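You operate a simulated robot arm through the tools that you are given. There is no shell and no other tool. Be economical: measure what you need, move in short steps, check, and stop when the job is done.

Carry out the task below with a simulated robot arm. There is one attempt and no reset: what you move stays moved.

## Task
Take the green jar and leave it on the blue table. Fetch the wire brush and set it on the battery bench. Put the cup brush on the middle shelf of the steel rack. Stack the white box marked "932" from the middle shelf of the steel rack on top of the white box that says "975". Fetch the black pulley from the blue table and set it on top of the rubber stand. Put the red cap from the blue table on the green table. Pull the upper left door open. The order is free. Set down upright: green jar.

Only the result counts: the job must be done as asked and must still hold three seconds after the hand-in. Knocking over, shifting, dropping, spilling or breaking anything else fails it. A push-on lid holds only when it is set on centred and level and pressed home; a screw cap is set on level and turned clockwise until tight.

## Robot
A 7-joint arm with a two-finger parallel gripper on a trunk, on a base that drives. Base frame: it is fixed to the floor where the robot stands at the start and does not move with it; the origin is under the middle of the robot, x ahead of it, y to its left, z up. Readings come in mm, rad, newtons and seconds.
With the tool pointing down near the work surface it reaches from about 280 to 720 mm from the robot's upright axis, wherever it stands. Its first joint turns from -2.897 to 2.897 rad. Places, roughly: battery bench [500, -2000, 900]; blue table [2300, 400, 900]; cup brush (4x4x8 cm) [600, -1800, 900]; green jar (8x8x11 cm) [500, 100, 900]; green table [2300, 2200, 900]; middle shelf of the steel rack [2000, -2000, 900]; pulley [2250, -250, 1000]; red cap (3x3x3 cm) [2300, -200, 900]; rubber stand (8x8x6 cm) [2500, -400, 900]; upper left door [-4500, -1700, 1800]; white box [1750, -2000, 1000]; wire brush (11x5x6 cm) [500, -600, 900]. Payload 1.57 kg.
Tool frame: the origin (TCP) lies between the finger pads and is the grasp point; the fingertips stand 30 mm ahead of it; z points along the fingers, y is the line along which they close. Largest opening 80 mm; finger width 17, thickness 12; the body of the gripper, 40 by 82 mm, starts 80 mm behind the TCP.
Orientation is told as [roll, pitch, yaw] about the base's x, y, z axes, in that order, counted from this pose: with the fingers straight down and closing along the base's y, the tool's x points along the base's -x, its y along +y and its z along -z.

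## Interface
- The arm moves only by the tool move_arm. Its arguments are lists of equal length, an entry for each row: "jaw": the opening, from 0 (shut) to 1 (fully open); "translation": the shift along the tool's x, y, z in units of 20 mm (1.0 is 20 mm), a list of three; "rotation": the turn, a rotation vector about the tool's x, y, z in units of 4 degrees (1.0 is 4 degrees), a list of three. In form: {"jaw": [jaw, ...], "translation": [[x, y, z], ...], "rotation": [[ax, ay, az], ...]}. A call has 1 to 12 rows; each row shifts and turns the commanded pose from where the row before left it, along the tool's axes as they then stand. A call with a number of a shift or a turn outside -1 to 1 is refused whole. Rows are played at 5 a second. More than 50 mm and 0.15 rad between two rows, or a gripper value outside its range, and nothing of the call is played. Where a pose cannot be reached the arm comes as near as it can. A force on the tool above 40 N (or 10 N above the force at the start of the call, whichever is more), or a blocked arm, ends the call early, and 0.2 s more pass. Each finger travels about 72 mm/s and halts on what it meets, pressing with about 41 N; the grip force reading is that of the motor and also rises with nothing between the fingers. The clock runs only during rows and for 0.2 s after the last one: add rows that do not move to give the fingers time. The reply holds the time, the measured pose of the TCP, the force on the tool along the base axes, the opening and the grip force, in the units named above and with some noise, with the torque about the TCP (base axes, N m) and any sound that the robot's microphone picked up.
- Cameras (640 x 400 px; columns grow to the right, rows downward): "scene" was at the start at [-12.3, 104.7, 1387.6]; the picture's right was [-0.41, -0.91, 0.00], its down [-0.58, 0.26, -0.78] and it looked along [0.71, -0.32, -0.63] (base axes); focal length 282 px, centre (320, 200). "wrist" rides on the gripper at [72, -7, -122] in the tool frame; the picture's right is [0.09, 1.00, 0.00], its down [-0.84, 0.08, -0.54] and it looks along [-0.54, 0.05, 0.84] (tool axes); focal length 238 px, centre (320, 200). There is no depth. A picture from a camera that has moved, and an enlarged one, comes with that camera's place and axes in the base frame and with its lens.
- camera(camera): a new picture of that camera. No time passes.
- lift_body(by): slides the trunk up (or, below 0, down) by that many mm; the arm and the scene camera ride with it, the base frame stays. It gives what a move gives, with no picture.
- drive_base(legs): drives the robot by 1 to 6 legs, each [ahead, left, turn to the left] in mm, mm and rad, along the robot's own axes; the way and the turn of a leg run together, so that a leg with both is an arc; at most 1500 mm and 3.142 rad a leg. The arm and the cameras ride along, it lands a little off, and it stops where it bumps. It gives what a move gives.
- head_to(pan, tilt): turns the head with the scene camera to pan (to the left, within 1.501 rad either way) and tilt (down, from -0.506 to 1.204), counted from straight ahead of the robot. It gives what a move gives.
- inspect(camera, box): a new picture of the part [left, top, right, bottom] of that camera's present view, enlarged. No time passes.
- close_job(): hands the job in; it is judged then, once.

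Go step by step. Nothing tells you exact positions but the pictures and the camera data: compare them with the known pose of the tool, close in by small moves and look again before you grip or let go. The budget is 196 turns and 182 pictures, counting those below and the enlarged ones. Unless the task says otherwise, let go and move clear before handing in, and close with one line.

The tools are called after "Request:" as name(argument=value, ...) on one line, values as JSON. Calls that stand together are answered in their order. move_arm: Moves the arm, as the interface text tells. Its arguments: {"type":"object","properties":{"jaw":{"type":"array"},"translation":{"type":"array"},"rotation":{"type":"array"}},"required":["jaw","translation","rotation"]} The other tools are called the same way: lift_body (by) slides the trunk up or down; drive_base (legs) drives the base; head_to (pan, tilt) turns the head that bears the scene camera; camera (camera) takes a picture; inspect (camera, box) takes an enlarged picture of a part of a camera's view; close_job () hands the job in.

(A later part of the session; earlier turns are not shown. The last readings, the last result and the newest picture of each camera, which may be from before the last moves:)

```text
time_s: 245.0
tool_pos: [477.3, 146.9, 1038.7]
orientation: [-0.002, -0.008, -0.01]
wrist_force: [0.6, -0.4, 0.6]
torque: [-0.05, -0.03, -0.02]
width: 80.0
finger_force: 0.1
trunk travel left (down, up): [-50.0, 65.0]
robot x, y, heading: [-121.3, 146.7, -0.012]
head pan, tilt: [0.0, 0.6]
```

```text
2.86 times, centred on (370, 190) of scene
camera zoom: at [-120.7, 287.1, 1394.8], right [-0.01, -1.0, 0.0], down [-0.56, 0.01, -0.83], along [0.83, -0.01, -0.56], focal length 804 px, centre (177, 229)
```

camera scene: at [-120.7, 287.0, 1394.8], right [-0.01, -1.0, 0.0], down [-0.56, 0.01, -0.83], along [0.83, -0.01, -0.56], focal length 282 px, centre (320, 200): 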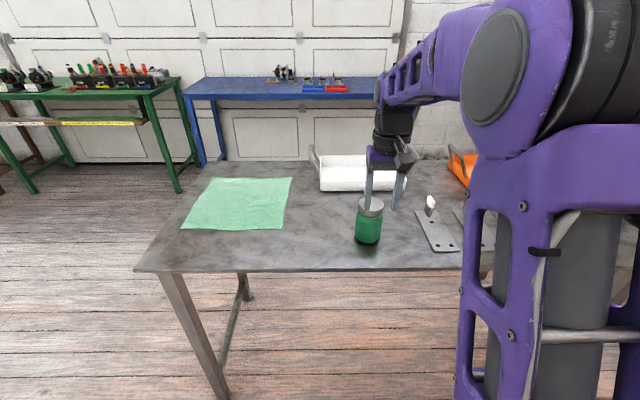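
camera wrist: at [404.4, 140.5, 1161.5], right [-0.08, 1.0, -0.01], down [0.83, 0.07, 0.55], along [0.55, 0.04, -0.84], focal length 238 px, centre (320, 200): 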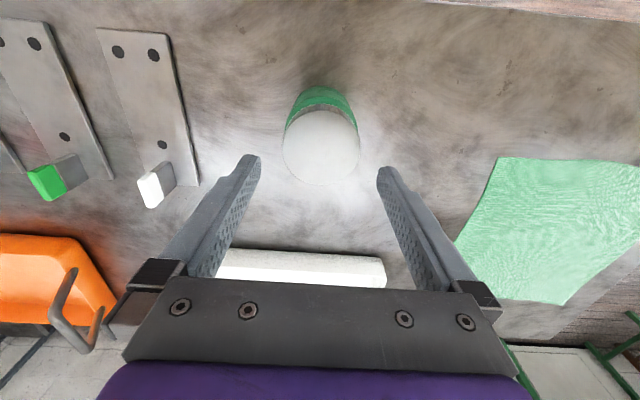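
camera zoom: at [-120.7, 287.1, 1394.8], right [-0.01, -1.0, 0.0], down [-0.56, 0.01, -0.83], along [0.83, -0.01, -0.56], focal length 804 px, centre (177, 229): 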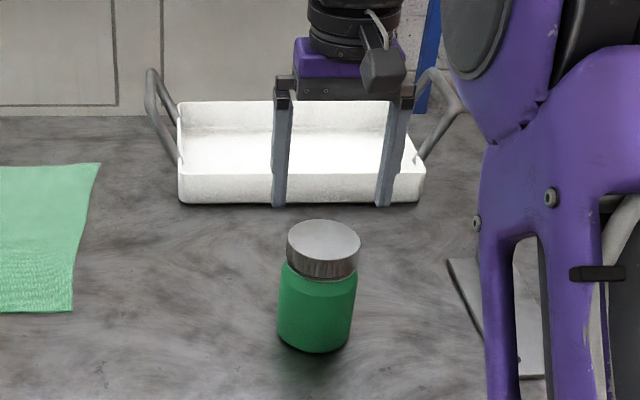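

Jar is centred within 1–2 mm. Descending around it.

Request:
move_arm(jaw=[1, 1, 1, 1], translation=[[0.1, 0, 0.8], [0, 0, 0.8], [0, 0, 0.8], [0, 0, 0.6]], rotation=[[0, 0, 0], [0, 0, 0], [0, 0, 0], [0, 0, 0]])

Request:
camera(camera="wrist")

```text
time_s: 246.0
tool_pos: [476.5, 144.8, 978.9]
orientation: [-0.003, -0.009, -0.009]
wrist_force: [-0.4, -0.2, 0.9]
torque: [0.01, 0.02, -0.02]
width: 79.9
finger_force: 0.1
trunk travel left (down, up): [-50.0, 65.0]
robot x, y, heading: [-116.6, 146.1, -0.014]
head pan, tilt: [0.0, 0.6]
```

```text
79 pictures are left
camera wrist: at [402.3, 139.6, 1101.3], right [-0.08, 1.0, -0.01], down [0.83, 0.07, 0.55], along [0.55, 0.04, -0.84], focal length 238 px, centre (320, 200)
```

wrist: 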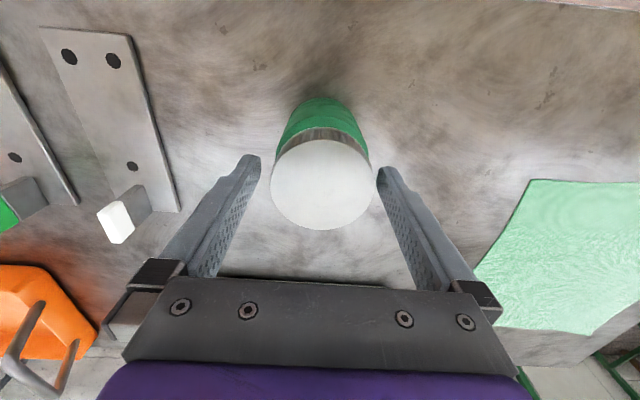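

Request:
move_arm(jaw=[1, 1, 1, 1, 1, 1], translation=[[0, 0, 0.6], [0, 0, 0.6], [0, 0, 0.6], [0, 0, 0.6], [0, 0, 0.6], [0, 0, 0.3]], rotation=[[0, 0, 0], [0, 0, 0], [0, 0, 0], [0, 0, 0], [0, 0, 0], [0, 0, 0]])

Request:
camera(camera="wrist")

Request:
inspect(camera="scene", box=[310, 120, 430, 260])

```text
time_s: 247.4
tool_pos: [476.9, 144.2, 911.9]
orientation: [-0.003, -0.009, -0.008]
wrist_force: [-0.3, 0.5, 0.7]
torque: [0.0, -0.01, 0.02]
width: 80.0
finger_force: 0.0
trunk travel left (down, up): [-50.0, 65.0]
robot x, y, heading: [-121.4, 145.9, -0.008]
head pan, tilt: [0.0, 0.6]
```

```text
78 pictures are left
camera wrist: at [403.7, 139.4, 1035.3], right [-0.08, 1.0, -0.01], down [0.83, 0.07, 0.55], along [0.55, 0.04, -0.84], focal length 238 px, centre (320, 200)
```

wrist: 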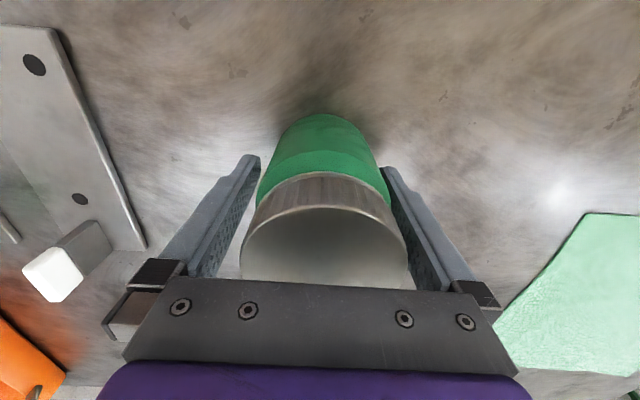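

```text
2.86 times, centred on (370, 190) of scene
camera zoom: at [-120.7, 287.1, 1394.8], right [-0.01, -1.0, 0.0], down [-0.56, 0.01, -0.83], along [0.83, -0.01, -0.56], focal length 804 px, centre (177, 229)
```

zoom: 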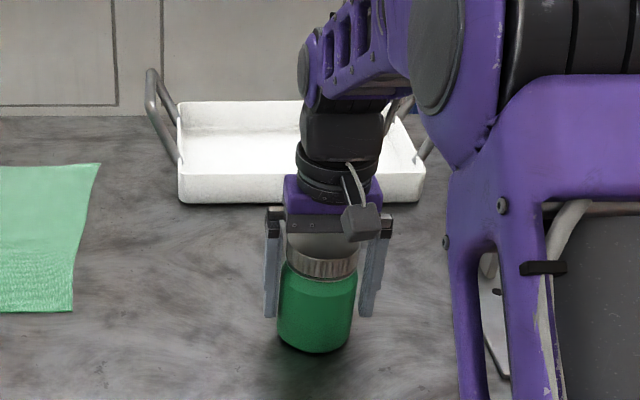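

Straddling without contact. Gripping and lifting.

Request:
move_arm(jaw=[0.75, 0.75, 0.75, 0.75], translation=[[0, 0, 0], [0, 0, 0], [0, 0, 0], [0, 0, 0]], rotation=[[0, 0, 0], [0, 0, 0], [0, 0, 0], [0, 0, 0]])

Request:
move_arm(jaw=[0.75, 0.75, 0.75, 0.75, 0.75, 0.75, 0.75, 0.75, 0.75], translation=[[0, 0, -0.5], [0, 0, -0.8], [0, 0, -1], [0, 0, -1], [0, 0, -1], [0, 0, -1], [0, 0, -1], [0, 0, -1], [0, 0, 0]], rotation=[[0, 0, 0], [0, 0, 0], [0, 0, 0], [0, 0, 0], [0, 0, 0], [0, 0, 0], [0, 0, 0], [0, 0, 0], [0, 0, 0]])

Request:
camera(camera="wrist")

```text
time_s: 248.4
tool_pos: [478.0, 144.9, 912.1]
orientation: [-0.006, -0.007, -0.007]
wrist_force: [0.1, 2.1, 0.9]
torque: [-0.02, 0.01, -0.03]
width: 71.6
finger_force: 41.2
trunk travel left (down, up): [-50.0, 65.0]
robot x, y, heading: [-122.0, 147.7, -0.012]
head pan, tilt: [0.0, 0.6]
```

```text
time_s: 250.4
tool_pos: [475.9, 146.4, 1059.9]
orientation: [-0.005, -0.009, -0.009]
wrist_force: [0.6, 0.2, -4.5]
torque: [-0.02, 0.03, -0.01]
width: 71.6
finger_force: 40.4
trunk travel left (down, up): [-50.0, 65.0]
robot x, y, heading: [-123.9, 145.2, -0.013]
head pan, tilt: [0.0, 0.6]
```

```text
76 pictures are left
camera wrist: at [402.4, 140.4, 1181.8], right [-0.08, 1.0, -0.01], down [0.83, 0.07, 0.55], along [0.55, 0.04, -0.84], focal length 238 px, centre (320, 200)
```

wrist: 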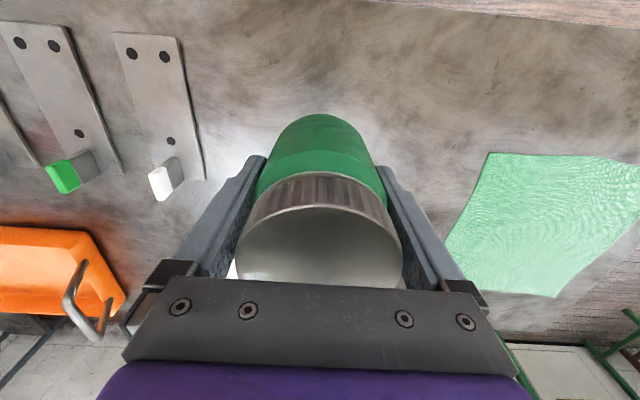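

Jar held firmly. Retracting and driving around the grey table to the blue table.

Request:
move_arm(jaw=[0.75, 0.75, 0.75, 0.75, 0.75, 0.75, 0.75, 0.75], translation=[[0.9, 0, 0], [0.9, 0, 0], [0.9, 0, 0], [0.9, 0, 0], [0.9, 0, 0], [0.9, 0, 0], [0.9, 0, 0], [0.9, 0, 0]], rotation=[[0, 0, 0], [0, 0, 0], [0, 0, 0], [0, 0, 0], [0, 0, 0], [0, 0, 0], [0, 0, 0], [0, 0, 0]])

Request:
drive_base(legs=[[0, 1250, 0], [1490, 0, 0], [0, -1460, 0]])

Request:
camera(camera="scene")

Request:
camera(camera="wrist")

```text
time_s: 252.2
tool_pos: [331.0, 146.8, 1058.7]
orientation: [-0.003, -0.008, -0.01]
wrist_force: [-0.2, -0.1, -4.3]
torque: [0.0, 0.0, 0.01]
width: 71.5
finger_force: 40.9
trunk travel left (down, up): [-50.0, 65.0]
robot x, y, heading: [-122.0, 146.5, -0.01]
head pan, tilt: [0.0, 0.6]
```

```text
time_s: 285.2
tool_pos: [1810.5, -90.9, 1057.4]
orientation: [-0.004, -0.008, -0.02]
wrist_force: [0.3, 0.7, -4.7]
torque: [0.02, 0.01, -0.01]
width: 71.7
finger_force: 40.8
trunk travel left (down, up): [-50.0, 65.0]
robot x, y, heading: [1355.6, -82.5, -0.017]
head pan, tilt: [0.0, 0.6]
```

```text
75 pictures are left
camera scene: at [1360.2, 55.5, 1394.8], right [-0.02, -1.0, 0.0], down [-0.56, 0.01, -0.82], along [0.82, -0.02, -0.57], focal length 282 px, centre (320, 200)
```

scene: 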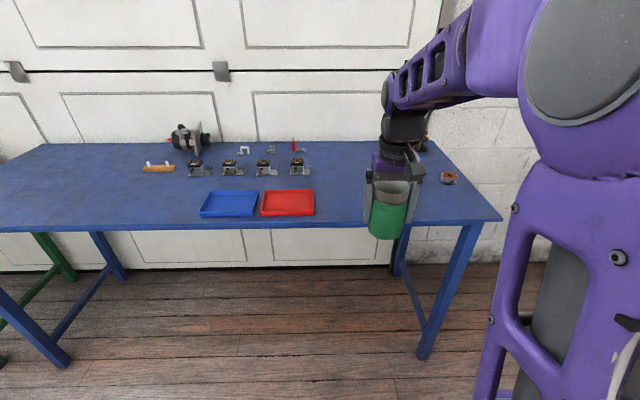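

```text
74 pictures are left
camera wrist: at [1736.8, -95.7, 1180.8], right [-0.07, 1.0, -0.01], down [0.83, 0.06, 0.55], along [0.55, 0.03, -0.84], focal length 238 px, centre (320, 200)
```

wrist: 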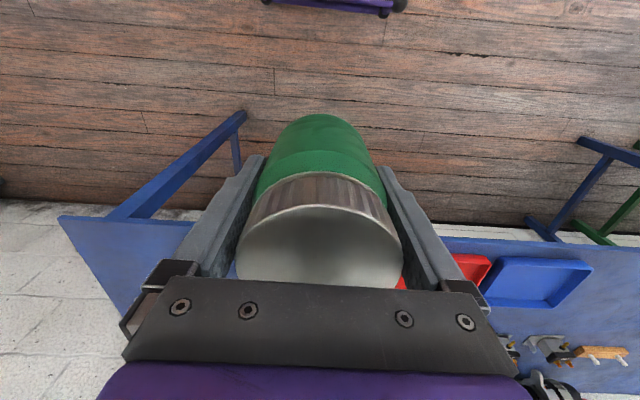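

Clear area right of the red tray. Driving ahead and extending to (2130,-95).

Request:
drive_base(legs=[[215, 0, 0]])

Request:
move_arm(jaw=[0.75, 0.75, 0.75, 0.75, 0.75, 0.75, 0.75, 0.75, 0.75, 0.75], translation=[[-0.9, 0, 0], [-0.9, 0, 0], [-0.9, 0, 0], [-0.9, 0, 0], [-0.9, 0, 0], [-0.8, 0, 0.8], [0, 0, 0.9], [0, 0, 0.9], [0, 0, 0.9], [0, 0, 0.9]], rotation=[[0, 0, 0], [0, 0, 0], [0, 0, 0], [0, 0, 0], [0, 0, 0], [0, 0, 0], [0, 0, 0], [0, 0, 0], [0, 0, 0], [0, 0, 0]])

Request:
camera(camera="scene")

Request:
camera(camera="wrist")

```text
time_s: 286.9
tool_pos: [2025.5, -97.7, 1058.1]
orientation: [-0.003, -0.005, -0.025]
wrist_force: [0.1, -0.6, -4.2]
torque: [0.0, 0.03, 0.01]
width: 71.8
finger_force: 41.2
trunk travel left (down, up): [-50.0, 65.0]
robot x, y, heading: [1573.4, -90.9, -0.028]
head pan, tilt: [0.0, 0.6]
```

```text
time_s: 289.1
tool_pos: [2133.2, -101.6, 970.6]
orientation: [-0.003, -0.006, -0.025]
wrist_force: [-0.2, 0.0, -3.9]
torque: [-0.03, 0.0, -0.01]
width: 71.5
finger_force: 41.0
trunk travel left (down, up): [-50.0, 65.0]
robot x, y, heading: [1572.9, -90.3, -0.029]
head pan, tilt: [0.0, 0.6]
```

```text
73 pictures are left
camera scene: at [1575.5, 50.1, 1394.8], right [-0.03, -1.0, 0.0], down [-0.56, 0.01, -0.82], along [0.82, -0.02, -0.57], focal length 282 px, centre (320, 200)
```

scene: 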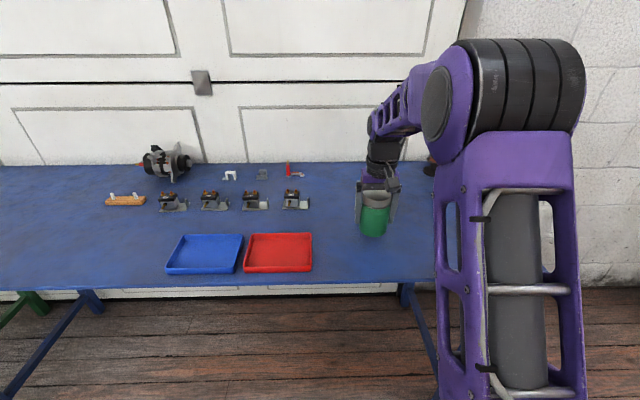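

```text
72 pictures are left
camera wrist: at [2058.3, -105.4, 1093.2], right [-0.07, 1.0, -0.01], down [0.83, 0.06, 0.55], along [0.55, 0.03, -0.84], focal length 238 px, centre (320, 200)
```

wrist: 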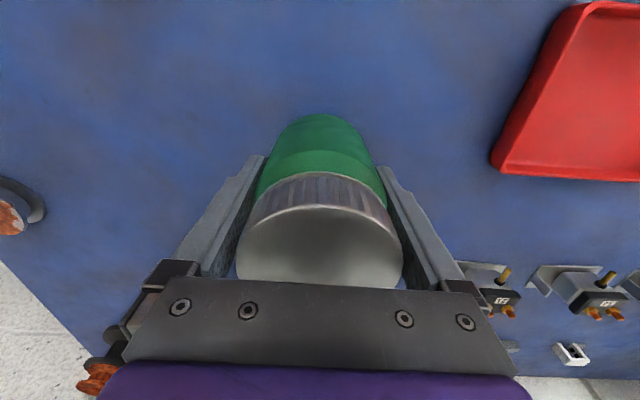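

Request:
move_arm(jaw=[0.75, 0.75, 0.75, 0.75, 0.75, 0.75], translation=[[0, 0, 0.6], [0, 0, 0.6], [0, 0, 0.3], [0, 0, 0.15], [0, 0, 0.15], [0, 0, 0]], rotation=[[0, 0, 0], [0, 0, 0], [0, 0, 0], [0, 0, 0], [0, 0, 0], [0, 0, 0]])

```text
time_s: 290.5
tool_pos: [2132.5, -99.5, 934.8]
orientation: [-0.003, -0.008, -0.023]
wrist_force: [0.1, 0.3, -5.2]
torque: [-0.03, 0.02, 0.0]
width: 71.4
finger_force: 41.1
trunk travel left (down, up): [-50.0, 65.0]
robot x, y, heading: [1571.5, -92.8, -0.027]
head pan, tilt: [0.0, 0.6]
```

Request:
move_arm(jaw=[0.75, 0.75, 0.75, 0.75], translation=[[0, 0, 0.1], [0, 0, 0.1], [0, 0, 0.1], [0, 0, 0]], rotation=[[0, 0, 0], [0, 0, 0], [0, 0, 0], [0, 0, 0]])

```text
time_s: 291.5
tool_pos: [2131.4, -100.8, 932.6]
orientation: [-0.003, -0.014, -0.025]
wrist_force: [-1.2, -0.3, 28.3]
torque: [0.24, 0.54, 0.01]
width: 71.9
finger_force: 41.4
trunk travel left (down, up): [-50.0, 65.0]
robot x, y, heading: [1575.9, -90.6, -0.028]
head pan, tilt: [0.0, 0.6]
```

Contact at the expected height. Releasing and rising straight up.

Request:
move_arm(jaw=[0.75, 0.85, 1, 1, 1, 1, 1, 1, 1, 1, 1, 1], translation=[[0, 0, -0.18], [0, 0, 0], [0, 0, 0], [0, 0, 0], [0, 0, -0.6], [0, 0, -0.8], [0, 0, -0.9], [0, 0, -0.9], [0, 0, -0.9], [0, 0, -0.9], [0, 0, -0.9], [0, 0, -0.9]], rotation=[[0, 0, 0], [0, 0, 0], [0, 0, 0], [0, 0, 0], [0, 0, 0], [0, 0, 0], [0, 0, 0], [0, 0, 0], [0, 0, 0], [0, 0, 0], [0, 0, 0], [0, 0, 0]])

Request:
camera(camera="wrist")

Request:
camera(camera="scene")

```text
time_s: 294.1
tool_pos: [2130.1, -99.2, 1069.4]
orientation: [-0.004, -0.007, -0.026]
wrist_force: [0.3, 0.2, 0.0]
torque: [0.02, 0.0, -0.03]
width: 80.2
finger_force: 0.1
trunk travel left (down, up): [-50.0, 65.0]
robot x, y, heading: [1571.3, -90.2, -0.025]
head pan, tilt: [0.0, 0.6]
```

```text
71 pictures are left
camera wrist: at [2057.2, -105.0, 1191.7], right [-0.07, 1.0, -0.01], down [0.83, 0.06, 0.55], along [0.55, 0.03, -0.84], focal length 238 px, centre (320, 200)
```

wrist: 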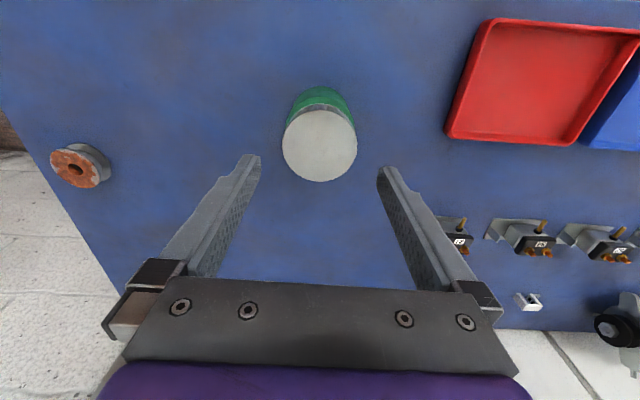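

```text
70 pictures are left
camera scene: at [1575.3, 50.1, 1394.8], right [-0.03, -1.0, 0.0], down [-0.56, 0.01, -0.83], along [0.82, -0.02, -0.56], focal length 282 px, centre (320, 200)
```

scene: 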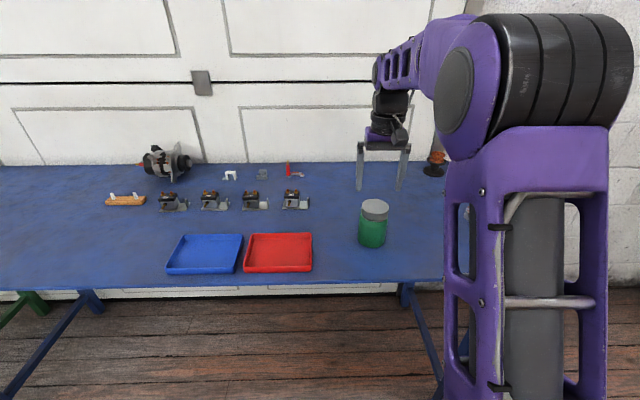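

Jar stands upright and the pulley is still on the stand. Now to the door: retracting and driving around to the other side of the room.

Request:
move_arm(jaw=[0.3, 0.3, 0.3, 0.3, 0.3, 0.3, 0.3, 0.3], translation=[[0.9, 0, -0.5], [0.9, 0, -0.5], [0.9, 0, -0.5], [0.9, 0, -0.5], [0.9, 0, 0], [0.9, 0, 0], [0.9, 0, 0], [0.9, 0, 0]], rotation=[[0, 0, 0], [0, 0, 0], [0, 0, 0], [0, 0, 0], [0, 0, 0], [0, 0, 0], [0, 0, 0], [0, 0, 0]])

Request:
drive_base(legs=[[-220, 0, 0.027], [0, 1490, 0], [0, 0, 3.14], [1500, 0, 0], [1300, 0, 0]])

Request:
head_to(pan=0.5, tilt=0.1)

Request:
camera(camera="scene")

```text
time_s: 295.9
tool_pos: [1985.7, -97.2, 1107.5]
orientation: [-0.003, -0.009, -0.024]
wrist_force: [0.1, -0.6, 0.0]
torque: [-0.02, 0.01, -0.01]
width: 23.9
finger_force: 0.1
trunk travel left (down, up): [-50.0, 65.0]
robot x, y, heading: [1573.4, -88.7, -0.029]
head pan, tilt: [0.0, 0.6]
```

```text
time_s: 332.3
tool_pos: [-1851.9, 1345.2, 1107.2]
orientation: [-0.002, -0.007, -3.114]
wrist_force: [-0.2, -0.3, 0.7]
torque: [-0.01, 0.04, -0.04]
width: 23.9
finger_force: 0.1
trunk travel left (down, up): [-50.0, 65.0]
robot x, y, heading: [-1440.2, 1357.2, -3.117]
head pan, tilt: [0.0, 0.6]
```

```text
time_s: 333.2
tool_pos: [-1850.6, 1345.0, 1106.1]
orientation: [-0.004, -0.006, -3.114]
wrist_force: [0.2, 0.0, 0.3]
torque: [0.01, 0.03, -0.02]
width: 23.9
finger_force: 0.1
trunk travel left (down, up): [-50.0, 65.0]
robot x, y, heading: [-1441.2, 1360.7, -3.116]
head pan, tilt: [0.499, 0.099]
```

```text
69 pictures are left
camera scene: at [-1432.9, 1199.2, 1448.4], right [-0.25, 0.97, 0.0], down [0.02, 0.0, -1.0], along [-0.97, -0.25, -0.02], focal length 282 px, centre (320, 200)
```

scene: 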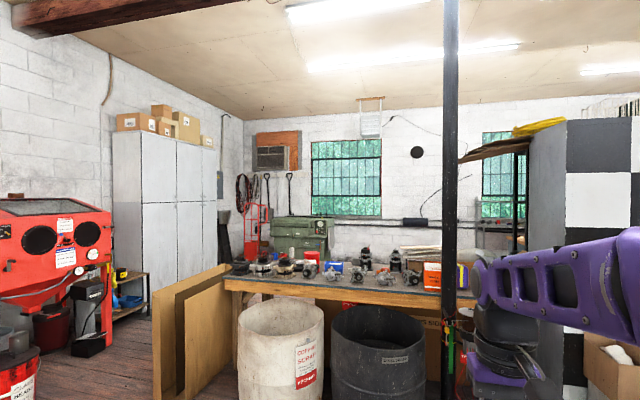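

Request:
inspect(camera="scene", box=[90, 90, 250, 330])

Request:
inspect(camera="scene", box=[100, 120, 230, 210])

```text
1.67 times, centred on (170, 210) of scene
camera zoom: at [-1432.9, 1199.2, 1448.4], right [-0.25, 0.97, 0.0], down [0.02, 0.0, -1.0], along [-0.97, -0.25, -0.02], focal length 469 px, centre (570, 183)
```

zoom: 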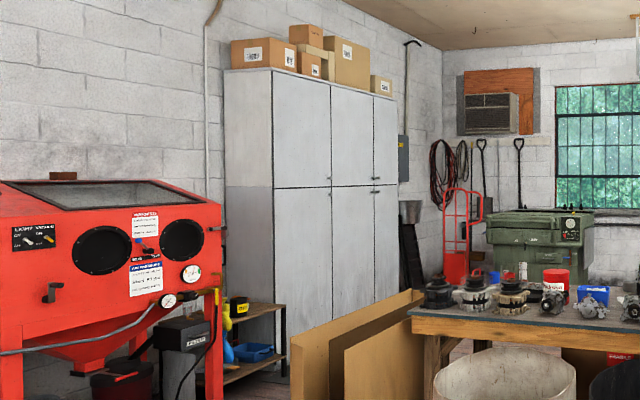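

```text
4.44 times, centred on (165, 165) of scene
camera zoom: at [-1432.9, 1199.2, 1448.4], right [-0.25, 0.97, 0.0], down [0.02, 0.0, -1.0], along [-0.97, -0.25, -0.02], focal length 1251 px, centre (1009, 356)
```

zoom: 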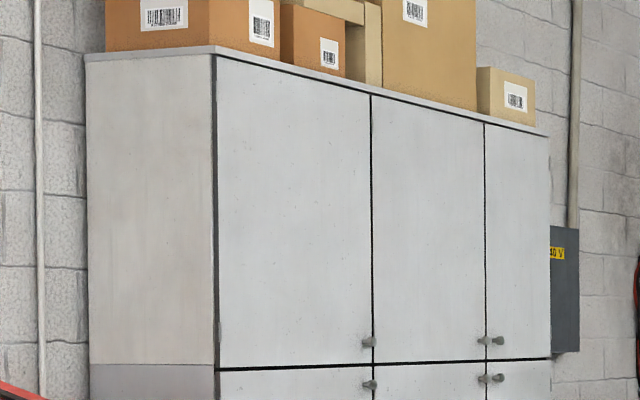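

The upper left door has a knob at its lower right (z≈1400), hinge on the left (+x) side; the cabinet faces +y. Moving closer to survey the passage.

Request:
drive_base(legs=[[350, 900, 0]])

Request:
head_to(pan=0.6, tilt=0.35)

Request:
camera(camera="scene")

```text
time_s: 342.2
tool_pos: [-2178.5, 429.9, 1107.9]
orientation: [-0.004, -0.006, -3.107]
wrist_force: [0.1, 0.6, 0.5]
torque: [-0.02, 0.0, 0.01]
width: 24.3
finger_force: 0.0
trunk travel left (down, up): [-50.0, 65.0]
robot x, y, heading: [-1763.2, 446.7, -3.109]
head pan, tilt: [0.499, 0.099]
```

```text
time_s: 343.0
tool_pos: [-2178.9, 429.2, 1107.1]
orientation: [-0.006, -0.005, -3.108]
wrist_force: [-0.7, -0.3, 0.3]
torque: [0.0, -0.01, -0.02]
width: 23.9
finger_force: 0.1
trunk travel left (down, up): [-50.0, 65.0]
robot x, y, heading: [-1764.6, 446.4, -3.108]
head pan, tilt: [0.6, 0.351]
```

```text
66 pictures are left
camera scene: at [-1755.6, 285.3, 1458.6], right [-0.27, 0.96, 0.0], down [-0.09, -0.03, -1.0], along [-0.96, -0.27, 0.1], focal length 282 px, centre (320, 200)
```

scene: 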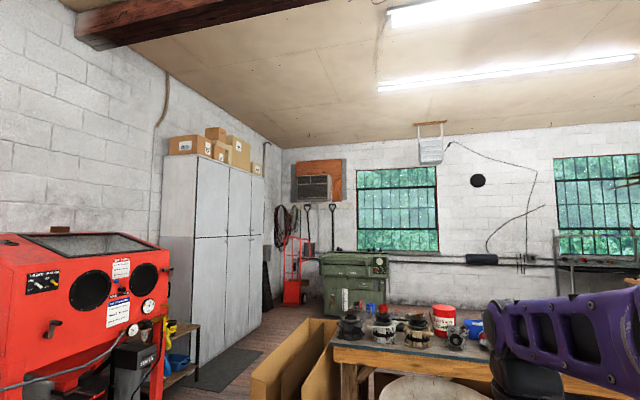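

Request:
head_to(pan=0.9, tilt=0.45)

Request:
camera(camera="scene")

```text
time_s: 343.8
tool_pos: [-2179.0, 429.7, 1106.3]
orientation: [-0.006, -0.005, -3.107]
wrist_force: [-0.4, -0.1, -0.4]
torque: [-0.01, 0.02, 0.01]
width: 24.1
finger_force: 0.0
trunk travel left (down, up): [-50.0, 65.0]
robot x, y, heading: [-1763.3, 448.5, -3.108]
head pan, tilt: [0.901, 0.45]
```

```text
65 pictures are left
camera scene: at [-1755.6, 285.2, 1458.7], right [-0.27, 0.96, 0.0], down [-0.09, -0.03, -1.0], along [-0.96, -0.27, 0.1], focal length 282 px, centre (320, 200)
```

scene: 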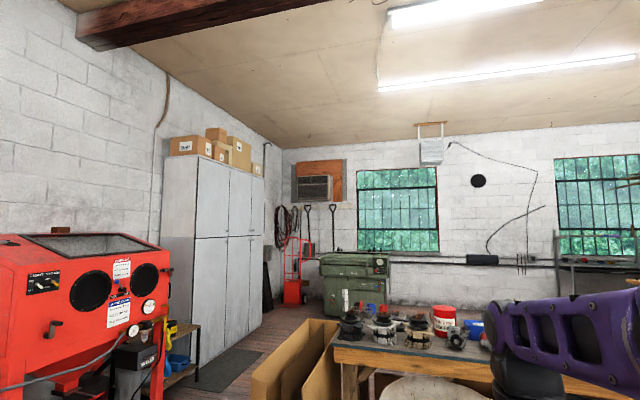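

The head reports moving but the camera didn't turn. Testing it with a different command.

Request:
head_to(pan=0.0, tilt=0.9)

Request:
camera(camera="scene")

```text
time_s: 345.0
tool_pos: [-2179.0, 429.4, 1107.8]
orientation: [-0.004, -0.009, -3.107]
wrist_force: [0.3, 0.0, 0.5]
torque: [0.02, 0.02, 0.02]
width: 23.8
finger_force: 0.1
trunk travel left (down, up): [-50.0, 65.0]
robot x, y, heading: [-1766.3, 444.9, -3.11]
head pan, tilt: [0.0, 0.901]
```

```text
64 pictures are left
camera scene: at [-1747.4, 306.4, 1370.2], right [-0.03, 1.0, 0.0], down [0.78, 0.03, -0.62], along [-0.62, -0.02, -0.78], focal length 282 px, centre (320, 200)
```

scene: 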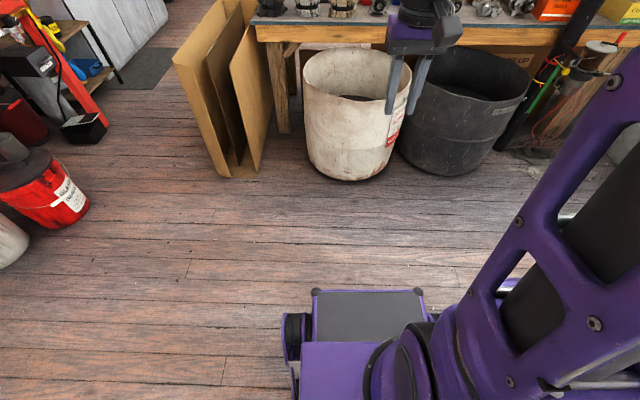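

The head works again at this setting (the reported camera axes are what count). The corridor to the cabinet runs between the boards (y≈-330) and the red machine (y≈-1460). Moving to (-2300,-600) and looking ahead.

Request:
drive_base(legs=[[450, 1060, 0]])

Request:
head_to(pan=0.1, tilt=0.55)

Request:
camera(camera="scene")

```text
time_s: 355.5
tool_pos: [-2591.8, -648.3, 1106.6]
orientation: [-0.006, -0.008, -3.106]
wrist_force: [-0.1, -0.2, -0.4]
torque: [-0.01, 0.03, 0.02]
width: 23.9
finger_force: 0.1
trunk travel left (down, up): [-50.0, 65.0]
robot x, y, heading: [-2178.1, -629.4, -3.105]
head pan, tilt: [0.0, 0.901]
```

```text
time_s: 356.3
tool_pos: [-2592.8, -647.4, 1107.4]
orientation: [-0.004, -0.007, -3.107]
wrist_force: [-0.5, 0.0, 0.4]
torque: [0.0, -0.03, 0.04]
width: 24.2
finger_force: 0.2
trunk travel left (down, up): [-50.0, 65.0]
robot x, y, heading: [-2181.4, -627.5, -3.107]
head pan, tilt: [0.099, 0.55]
```

```text
63 pictures are left
camera scene: at [-2174.3, -778.5, 1399.2], right [-0.13, 0.99, 0.0], down [0.52, 0.07, -0.85], along [-0.84, -0.11, -0.52], focal length 282 px, centre (320, 200)
```

scene: 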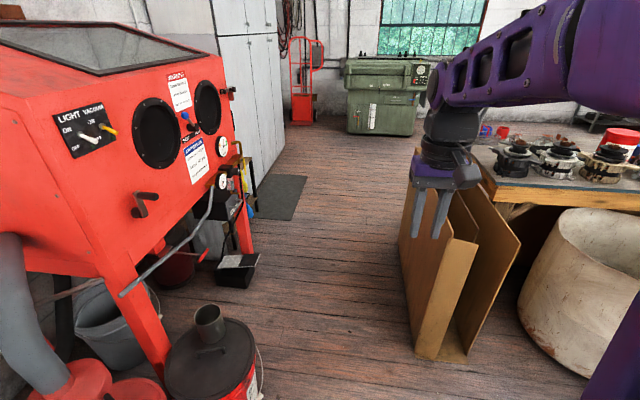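

Corridor is ~710 mm wide centred at y≈-768; robot ~575 mm wide. Aligning heading and advancing in checked legs.

Request:
drive_base(legs=[[0, 135, -0.035]])

```text
time_s: 358.3
tool_pos: [-2591.4, -767.6, 1106.5]
orientation: [-0.004, -0.007, -3.14]
wrist_force: [-0.7, 0.7, -0.3]
torque: [-0.01, 0.03, 0.02]
width: 24.0
finger_force: 0.1
trunk travel left (down, up): [-50.0, 65.0]
robot x, y, heading: [-2176.1, -765.7, -3.145]
head pan, tilt: [0.099, 0.55]
```

Request:
drive_base(legs=[[600, 0, 0]])

Request:
camera(camera="scene")

```text
time_s: 361.7
tool_pos: [-3193.7, -769.0, 1106.5]
orientation: [-0.006, -0.006, -3.135]
wrist_force: [-0.4, 0.4, 0.6]
torque: [-0.01, 0.03, 0.01]
width: 24.1
finger_force: 0.1
trunk travel left (down, up): [-50.0, 65.0]
robot x, y, heading: [-2780.0, -765.7, -3.141]
head pan, tilt: [0.099, 0.55]
```

```text
62 pictures are left
camera scene: at [-2779.4, -913.8, 1399.3], right [-0.1, 0.99, 0.0], down [0.52, 0.05, -0.85], along [-0.85, -0.09, -0.52], focal length 282 px, centre (320, 200)
```

scene: 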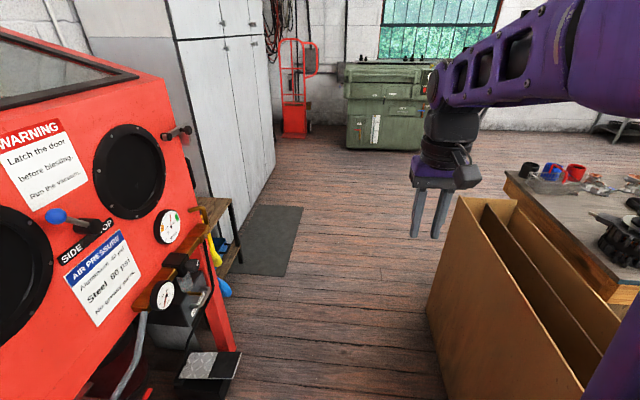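

Request:
drive_base(legs=[[950, 0, 0]])

Request:
camera(camera="scene")

```text
time_s: 366.7
tool_pos: [-4145.9, -773.1, 1106.6]
orientation: [-0.006, -0.008, -3.137]
wrist_force: [0.5, -0.5, 0.2]
torque: [0.0, 0.02, -0.04]
width: 24.0
finger_force: 0.1
trunk travel left (down, up): [-50.0, 65.0]
robot x, y, heading: [-3736.6, -769.7, -3.139]
head pan, tilt: [0.099, 0.55]
```

```text
61 pictures are left
camera scene: at [-3732.3, -917.7, 1399.3], right [-0.1, 0.99, 0.0], down [0.52, 0.05, -0.85], along [-0.85, -0.09, -0.52], focal length 282 px, centre (320, 200)
```

scene: 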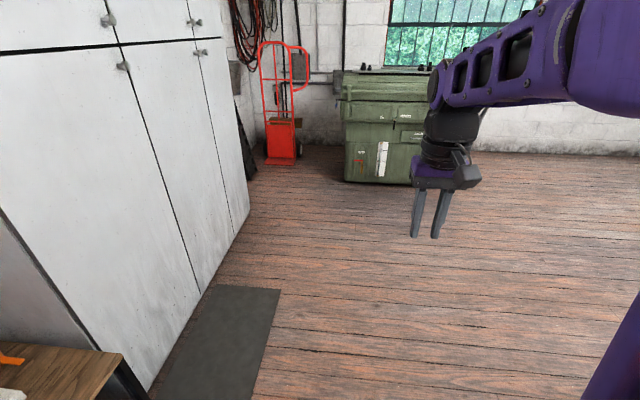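

Knob is around x≈-4700..-4750, z≈1420. Driving on and turning to face the cabinet.

Request:
drive_base(legs=[[950, 0, 0], [0, 0, 1.571]])

Request:
head_to(pan=0.0, tilt=0.1)

Request:
camera(camera="scene")

```text
time_s: 375.6
tool_pos: [-4663.9, -1190.3, 1106.9]
orientation: [-0.005, -0.007, -1.545]
wrist_force: [0.4, 0.6, -0.2]
torque: [-0.05, -0.02, 0.04]
width: 24.0
finger_force: 0.0
trunk travel left (down, up): [-50.0, 65.0]
robot x, y, heading: [-4677.0, -778.7, -1.543]
head pan, tilt: [0.099, 0.55]
```

```text
time_s: 376.4
tool_pos: [-4661.8, -1190.7, 1107.6]
orientation: [-0.005, -0.006, -1.545]
wrist_force: [0.6, -0.3, -0.4]
torque: [0.03, -0.03, 0.01]
width: 23.9
finger_force: 0.0
trunk travel left (down, up): [-50.0, 65.0]
robot x, y, heading: [-4678.2, -781.1, -1.54]
head pan, tilt: [0.0, 0.099]
```

```text
60 pictures are left
camera scene: at [-4536.6, -777.1, 1440.9], right [-1.0, -0.02, 0.0], down [0.0, 0.1, -0.99], along [0.02, -0.99, -0.1], focal length 282 px, centre (320, 200)
```

scene: 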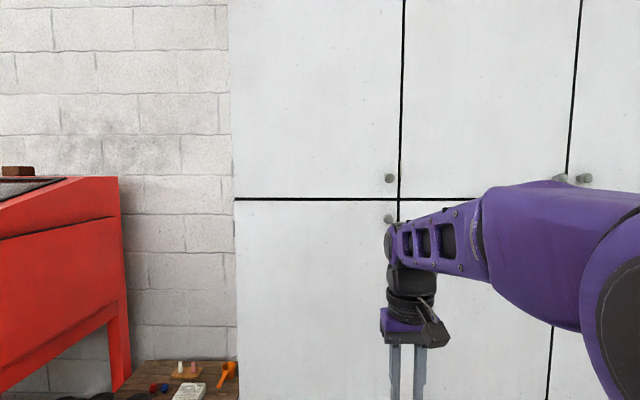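

Knob at ≈(-4740,-1710,1420); hinge ≈(-4210); radius ≈540. Extending and raising the arm, then I'll turn the gripper to point forward.

Request:
move_arm(jaw=[0.3, 0.3, 0.3, 0.3, 0.3, 0.3, 0.3, 0.3, 0.3, 0.3], translation=[[-0.9, 0, -0.8], [-0.9, 0, -0.8], [-0.9, 0, -0.8], [-0.9, 0, -0.8], [-0.9, 0, -0.8], [-0.9, 0, -0.8], [-0.9, 0, -0.8], [-0.9, 0, -0.8], [-0.9, 0, -0.8], [-0.9, 0, -0.8]], rotation=[[0, 0, 0], [0, 0, 0], [0, 0, 0], [0, 0, 0], [0, 0, 0], [0, 0, 0], [0, 0, 0], [0, 0, 0], [0, 0, 0], [0, 0, 0]])

Request:
move_arm(jaw=[0.3, 0.3, 0.3, 0.3, 0.3, 0.3, 0.3, 0.3, 0.3, 0.3, 0.3, 0.3], translation=[[0, 0, 0], [0, 0, 0], [0, 0, 0], [0, 0, 0], [0, 0, 0], [0, 0, 0], [0, 0, 0], [0, 0, 0], [0, 0, 0], [0, 0, 0], [0, 0, 0], [0, 0, 0]], rotation=[[0, -1, 0], [0, -1, 0], [0, -1, 0], [0, -1, 0], [0, -1, 0], [0, -1, 0], [0, -1, 0], [0, -1, 0], [0, -1, 0], [0, -1, 0], [0, -1, 0], [0, -1, 0]])

Request:
camera(camera="scene")

```text
time_s: 378.6
tool_pos: [-4657.3, -1350.6, 1251.8]
orientation: [-0.007, -0.006, -1.544]
wrist_force: [0.0, -0.5, 0.1]
torque: [0.05, 0.02, 0.01]
width: 23.9
finger_force: 0.1
out of reach, approached as far as the arm can: row 10
trunk travel left (down, up): [-50.0, 65.0]
robot x, y, heading: [-4675.1, -776.6, -1.551]
head pan, tilt: [0.0, 0.099]
```

```text
time_s: 381.2
tool_pos: [-4657.6, -1350.4, 1252.0]
orientation: [-0.008, -0.846, -1.539]
wrist_force: [-0.4, 0.4, 1.3]
torque: [0.0, -0.01, 0.0]
width: 23.7
finger_force: 0.0
trunk travel left (down, up): [-50.0, 65.0]
robot x, y, heading: [-4678.4, -776.3, -1.541]
head pan, tilt: [0.0, 0.099]
```

```text
59 pictures are left
camera scene: at [-4536.6, -777.1, 1440.9], right [-1.0, -0.02, 0.0], down [0.0, 0.1, -1.0], along [0.02, -0.99, -0.1], focal length 282 px, centre (320, 200)
```

scene: 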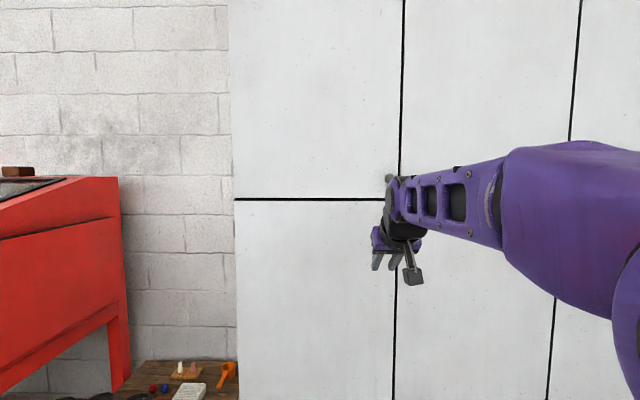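

Request:
move_arm(jaw=[0.3, 0.3, 0.3, 0.3, 0.3, 0.3, 0.3, 0.3, 0.3, 0.3, 0.3], translation=[[0, 0, 0], [0, 0, 0], [0, 0, 0], [0, 0, 0], [0, 0, 0], [0, 0, 0], [0, 0, 0], [0, 0, 0], [0, 0, 0], [0, 0, 0], [0, 0, 0]], rotation=[[0, -0.95, 0], [0, -0.95, 0], [0, -0.95, 0], [0, -0.95, 0], [0, -0.95, 0], [0, -0.95, 0], [0, -0.95, 0], [0, -0.95, 0], [0, -0.95, 0], [0, -0.95, 0], [0, -0.95, 0]])

Request:
move_arm(jaw=[0.3, 0.3, 0.3, 0.3, 0.3, 0.3, 0.3, 0.3, 0.3, 0.3, 0.3], translation=[[-0.8, 0, 0], [-0.8, 0, 0], [-0.8, 0, 0], [-0.8, 0, 0], [-0.8, 0, 0], [-0.8, 0, 0], [-0.8, 0, 0], [-0.8, 0, 0], [-0.4, 0, 0], [0, 0, 0], [0, 0, 0]], rotation=[[0, 0, 0], [0, 0, 0], [0, 0, 0], [0, 0, 0], [0, 0, 0], [0, 0, 0], [0, 0, 0], [0, 0, 0], [0, 0, 0], [0, 0, 0], [0, 0, 0]])

Request:
camera(camera="wrist")

```text
time_s: 383.6
tool_pos: [-4656.8, -1350.3, 1255.2]
orientation: [-2.633, -1.557, 1.089]
wrist_force: [0.8, 0.0, 0.8]
torque: [-0.03, -0.03, 0.0]
width: 24.0
finger_force: 0.0
trunk travel left (down, up): [-50.0, 65.0]
robot x, y, heading: [-4677.0, -777.5, -1.547]
head pan, tilt: [0.0, 0.099]
```

```text
time_s: 386.1
tool_pos: [-4657.8, -1352.4, 1384.8]
orientation: [-1.159, -1.567, -0.385]
wrist_force: [-0.5, -0.4, 0.0]
torque: [0.01, -0.01, 0.02]
width: 24.1
finger_force: 0.0
trunk travel left (down, up): [-50.0, 65.0]
robot x, y, heading: [-4676.1, -779.0, -1.547]
head pan, tilt: [0.0, 0.099]
```

```text
58 pictures are left
camera wrist: at [-4668.2, -1231.4, 1315.0], right [0.99, 0.03, -0.1], down [0.07, 0.54, 0.84], along [0.07, -0.84, 0.54], focal length 238 px, centre (320, 200)
```

wrist: 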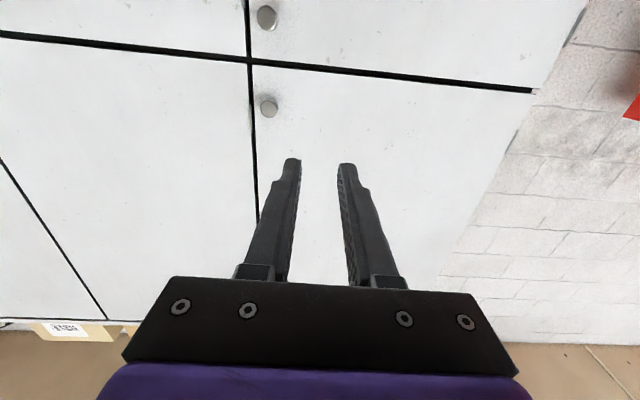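

Upper-left knob triangulates to about (-4740,-1675,1416). Rolling the gripper 90° so it closes vertically on the knob (lets the door pivot in the grip).

Request:
move_arm(jaw=[0.8, 0.8, 0.8, 0.8, 0.8, 0.8, 0.8, 0.8, 0.8, 0.8, 0.8, 0.8], translation=[[0, 0, 0], [0, 0, 0], [0, 0, 0], [0, 0, 0], [0, 0, 0], [0, 0, 0], [0, 0, 0], [0, 0, 0], [0, 0, 0], [0, 0, 0], [0, 0, 0], [0, 0, 0]], rotation=[[0, 0, 1], [0, 0, 1], [0, 0, 1], [0, 0, 1], [0, 0, 1], [0, 0, 1], [0, 0, 1], [0, 0, 1], [0, 0, 1], [0, 0, 1], [0, 0, 1], [0, 0, 1]])

Request:
move_arm(jaw=[0.8, 0.8, 0.8, 0.8, 0.8, 0.8, 0.8, 0.8, 0.8, 0.8, 0.8], translation=[[0, 0, 0], [0, 0, 0], [0, 0, 0], [0, 0, 0], [0, 0, 0], [0, 0, 0], [0, 0, 0], [0, 0, 0], [0, 0, 0], [0, 0, 0], [0, 0, 0]], rotation=[[0, 0, 1], [0, 0, 1], [0, 0, 1], [0, 0, 1], [0, 0, 1], [0, 0, 1], [0, 0, 1], [0, 0, 1], [0, 0, 1], [0, 0, 1], [0, 0, 0.5]])

Request:
camera(camera="wrist")

Request:
camera(camera="scene")

```text
time_s: 388.6
tool_pos: [-4656.8, -1350.8, 1387.9]
orientation: [1.575, -0.737, -3.116]
wrist_force: [-0.1, 0.2, -0.3]
torque: [0.0, -0.01, -0.01]
width: 64.2
finger_force: 0.0
trunk travel left (down, up): [-50.0, 65.0]
robot x, y, heading: [-4673.0, -773.9, -1.543]
head pan, tilt: [0.0, 0.099]
```

```text
time_s: 391.1
tool_pos: [-4657.2, -1350.4, 1388.4]
orientation: [1.573, -0.003, -3.116]
wrist_force: [0.2, -0.4, -0.1]
torque: [-0.02, -0.01, 0.02]
width: 64.1
finger_force: 0.0
trunk travel left (down, up): [-50.0, 65.0]
robot x, y, heading: [-4673.4, -779.8, -1.546]
head pan, tilt: [0.0, 0.099]
```

```text
57 pictures are left
camera wrist: at [-4589.1, -1227.1, 1381.7], right [0.1, 0.01, 1.0], down [-0.85, 0.52, 0.08], along [-0.52, -0.85, 0.05], focal length 238 px, centre (320, 200)
```

wrist: 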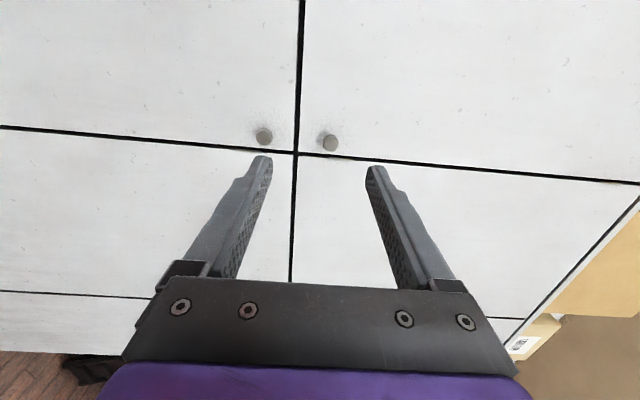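

```text
56 pictures are left
camera scene: at [-4546.6, -763.1, 1475.8], right [-1.0, 0.1, 0.0], down [-0.03, -0.3, -0.95], along [-0.09, -0.95, 0.3], focal length 282 px, centre (320, 200)
```

scene: 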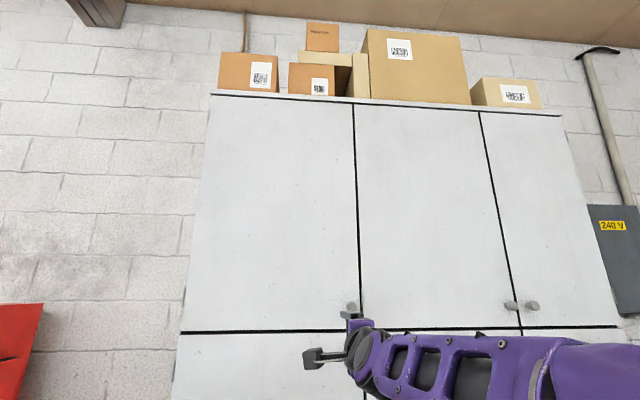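

Positioning laterally to the knob (x≈-4745, z≈1420), then driving 230 mm closer.

Request:
move_arm(jaw=[0.8, 0.8, 0.8, 0.8, 0.8, 0.8], translation=[[-0.8, 0.4, 0], [-0.8, 0.4, 0], [-0.8, 0.4, 0], [-0.8, 0.4, 0], [-0.8, 0, 0], [-0.6, 0, 0]], rotation=[[0, 0, 0], [0, 0, 0], [0, 0, 0], [0, 0, 0], [0, 0, 0], [0, 0, 0]])

Request:
drive_base(legs=[[220, 0, -0.02]])

Request:
camera(camera="wrist")

```text
time_s: 392.4
tool_pos: [-4748.4, -1352.0, 1420.3]
orientation: [1.576, -0.006, -3.115]
wrist_force: [0.7, -0.2, -0.4]
torque: [0.01, 0.0, 0.0]
width: 64.0
finger_force: 0.0
trunk travel left (down, up): [-50.0, 65.0]
robot x, y, heading: [-4678.2, -778.7, -1.547]
head pan, tilt: [0.0, 0.099]
```

```text
time_s: 394.1
tool_pos: [-4756.4, -1569.0, 1421.2]
orientation: [1.576, -0.006, -3.134]
wrist_force: [-0.3, -0.1, -1.2]
torque: [0.0, 0.0, -0.01]
width: 64.0
finger_force: 0.2
trunk travel left (down, up): [-50.0, 65.0]
robot x, y, heading: [-4675.8, -1000.8, -1.572]
head pan, tilt: [0.0, 0.099]
```

```text
55 pictures are left
camera wrist: at [-4686.2, -1447.3, 1414.9], right [0.1, 0.01, 1.0], down [-0.84, 0.54, 0.08], along [-0.53, -0.84, 0.06], focal length 238 px, centre (320, 200)
```

wrist: 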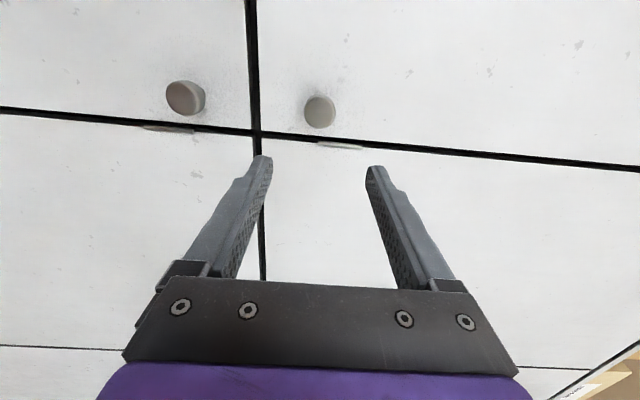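

Refined knob position ≈(-4736,-1692,1420). Shifting +20 mm in x and approaching.

Request:
move_arm(jaw=[0.8, 0.8, 0.8, 0.8, 0.8, 0.8], translation=[[1, 0, 0], [0, 0, 0.9], [0, 0, 0.9], [0, 0, 0.9], [0, 0, 0.9], [0, 0, 0]], rotation=[[0, 0, 0], [0, 0, 0], [0, 0, 0], [0, 0, 0], [0, 0, 0], [0, 0, 0]])

Request:
camera(camera="wrist")

```text
time_s: 395.5
tool_pos: [-4736.5, -1641.3, 1421.1]
orientation: [1.576, -0.006, -3.133]
wrist_force: [-0.4, -0.3, 0.1]
torque: [-0.01, -0.01, 0.02]
width: 63.6
finger_force: 0.0
trunk travel left (down, up): [-50.0, 65.0]
robot x, y, heading: [-4672.6, -995.4, -1.563]
head pan, tilt: [0.0, 0.099]
```

```text
54 pictures are left
camera wrist: at [-4665.8, -1519.7, 1414.9], right [0.1, 0.01, 1.0], down [-0.84, 0.54, 0.08], along [-0.53, -0.84, 0.06], focal length 238 px, centre (320, 200)
```

wrist: 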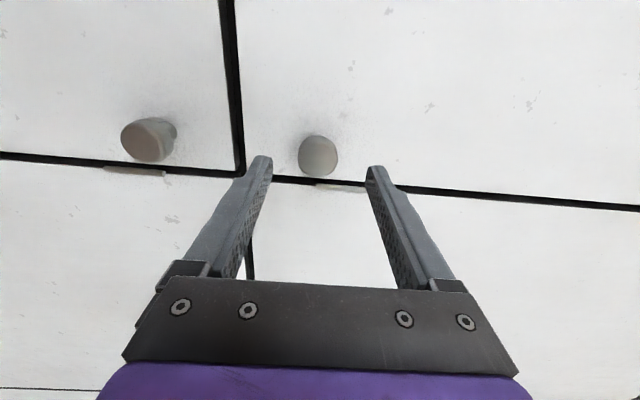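

Knob is on the tool axis, face at y≈-1699. Advancing 48 mm and gripping.

Request:
move_arm(jaw=[0.8, 0.8, 0.8, 0.8, 0.8], translation=[[0, 0, 0.6], [0, 0, 0.6], [0, 0, 0.6], [0, 0, 0.6], [0, 0, 0]], rotation=[[0, 0, 0], [0, 0, 0], [0, 0, 0], [0, 0, 0], [0, 0, 0]])

Request:
camera(camera="wrist")

```text
time_s: 396.7
tool_pos: [-4735.1, -1689.5, 1421.2]
orientation: [1.574, -0.005, -3.134]
wrist_force: [0.3, 0.0, -0.4]
torque: [0.0, -0.03, -0.01]
width: 64.1
finger_force: 0.1
trunk travel left (down, up): [-50.0, 65.0]
robot x, y, heading: [-4672.2, -996.2, -1.563]
head pan, tilt: [0.0, 0.099]
```

```text
53 pictures are left
camera wrist: at [-4665.3, -1568.0, 1414.8], right [0.1, 0.0, 1.0], down [-0.84, 0.54, 0.08], along [-0.53, -0.84, 0.06], focal length 238 px, centre (320, 200)
```

wrist: 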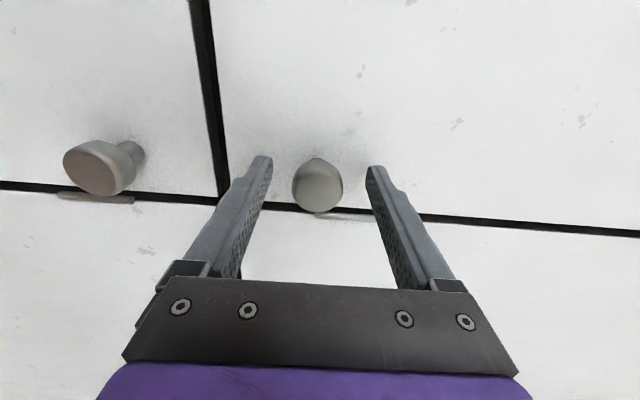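

Request:
move_arm(jaw=[0.8, 0.2, 0.2, 0.2, 0.2, 0.2], translation=[[0, 0, 0.25], [0, 0, 0], [0, 0, 0], [0, 0, 0], [0, 0, 0], [0, 0, 0]], rotation=[[0, 0, 0], [0, 0, 0], [0, 0, 0], [0, 0, 0], [0, 0, 0], [0, 0, 0]])

Request:
camera(camera="wrist")

```text
time_s: 398.1
tool_pos: [-4735.2, -1695.0, 1419.3]
orientation: [1.572, -0.005, -3.134]
wrist_force: [1.0, 7.3, -11.7]
torque: [0.15, -0.06, -0.03]
width: 32.6
finger_force: 40.6
trunk travel left (down, up): [-50.0, 65.0]
robot x, y, heading: [-4669.7, -998.0, -1.567]
head pan, tilt: [0.0, 0.099]
```

```text
52 pictures are left
camera wrist: at [-4665.5, -1572.8, 1414.0], right [0.1, 0.0, 1.0], down [-0.84, 0.54, 0.08], along [-0.53, -0.84, 0.05], focal length 238 px, centre (320, 200)
```

wrist: 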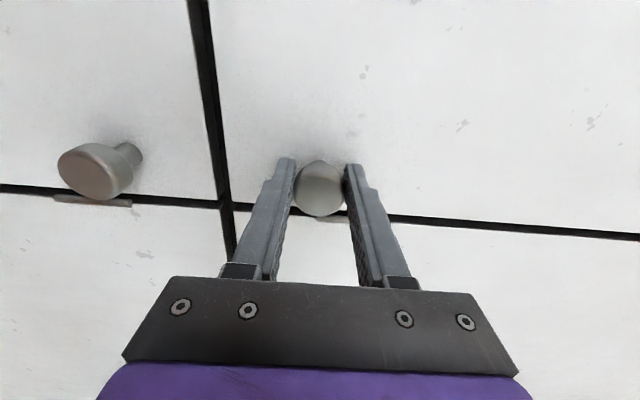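

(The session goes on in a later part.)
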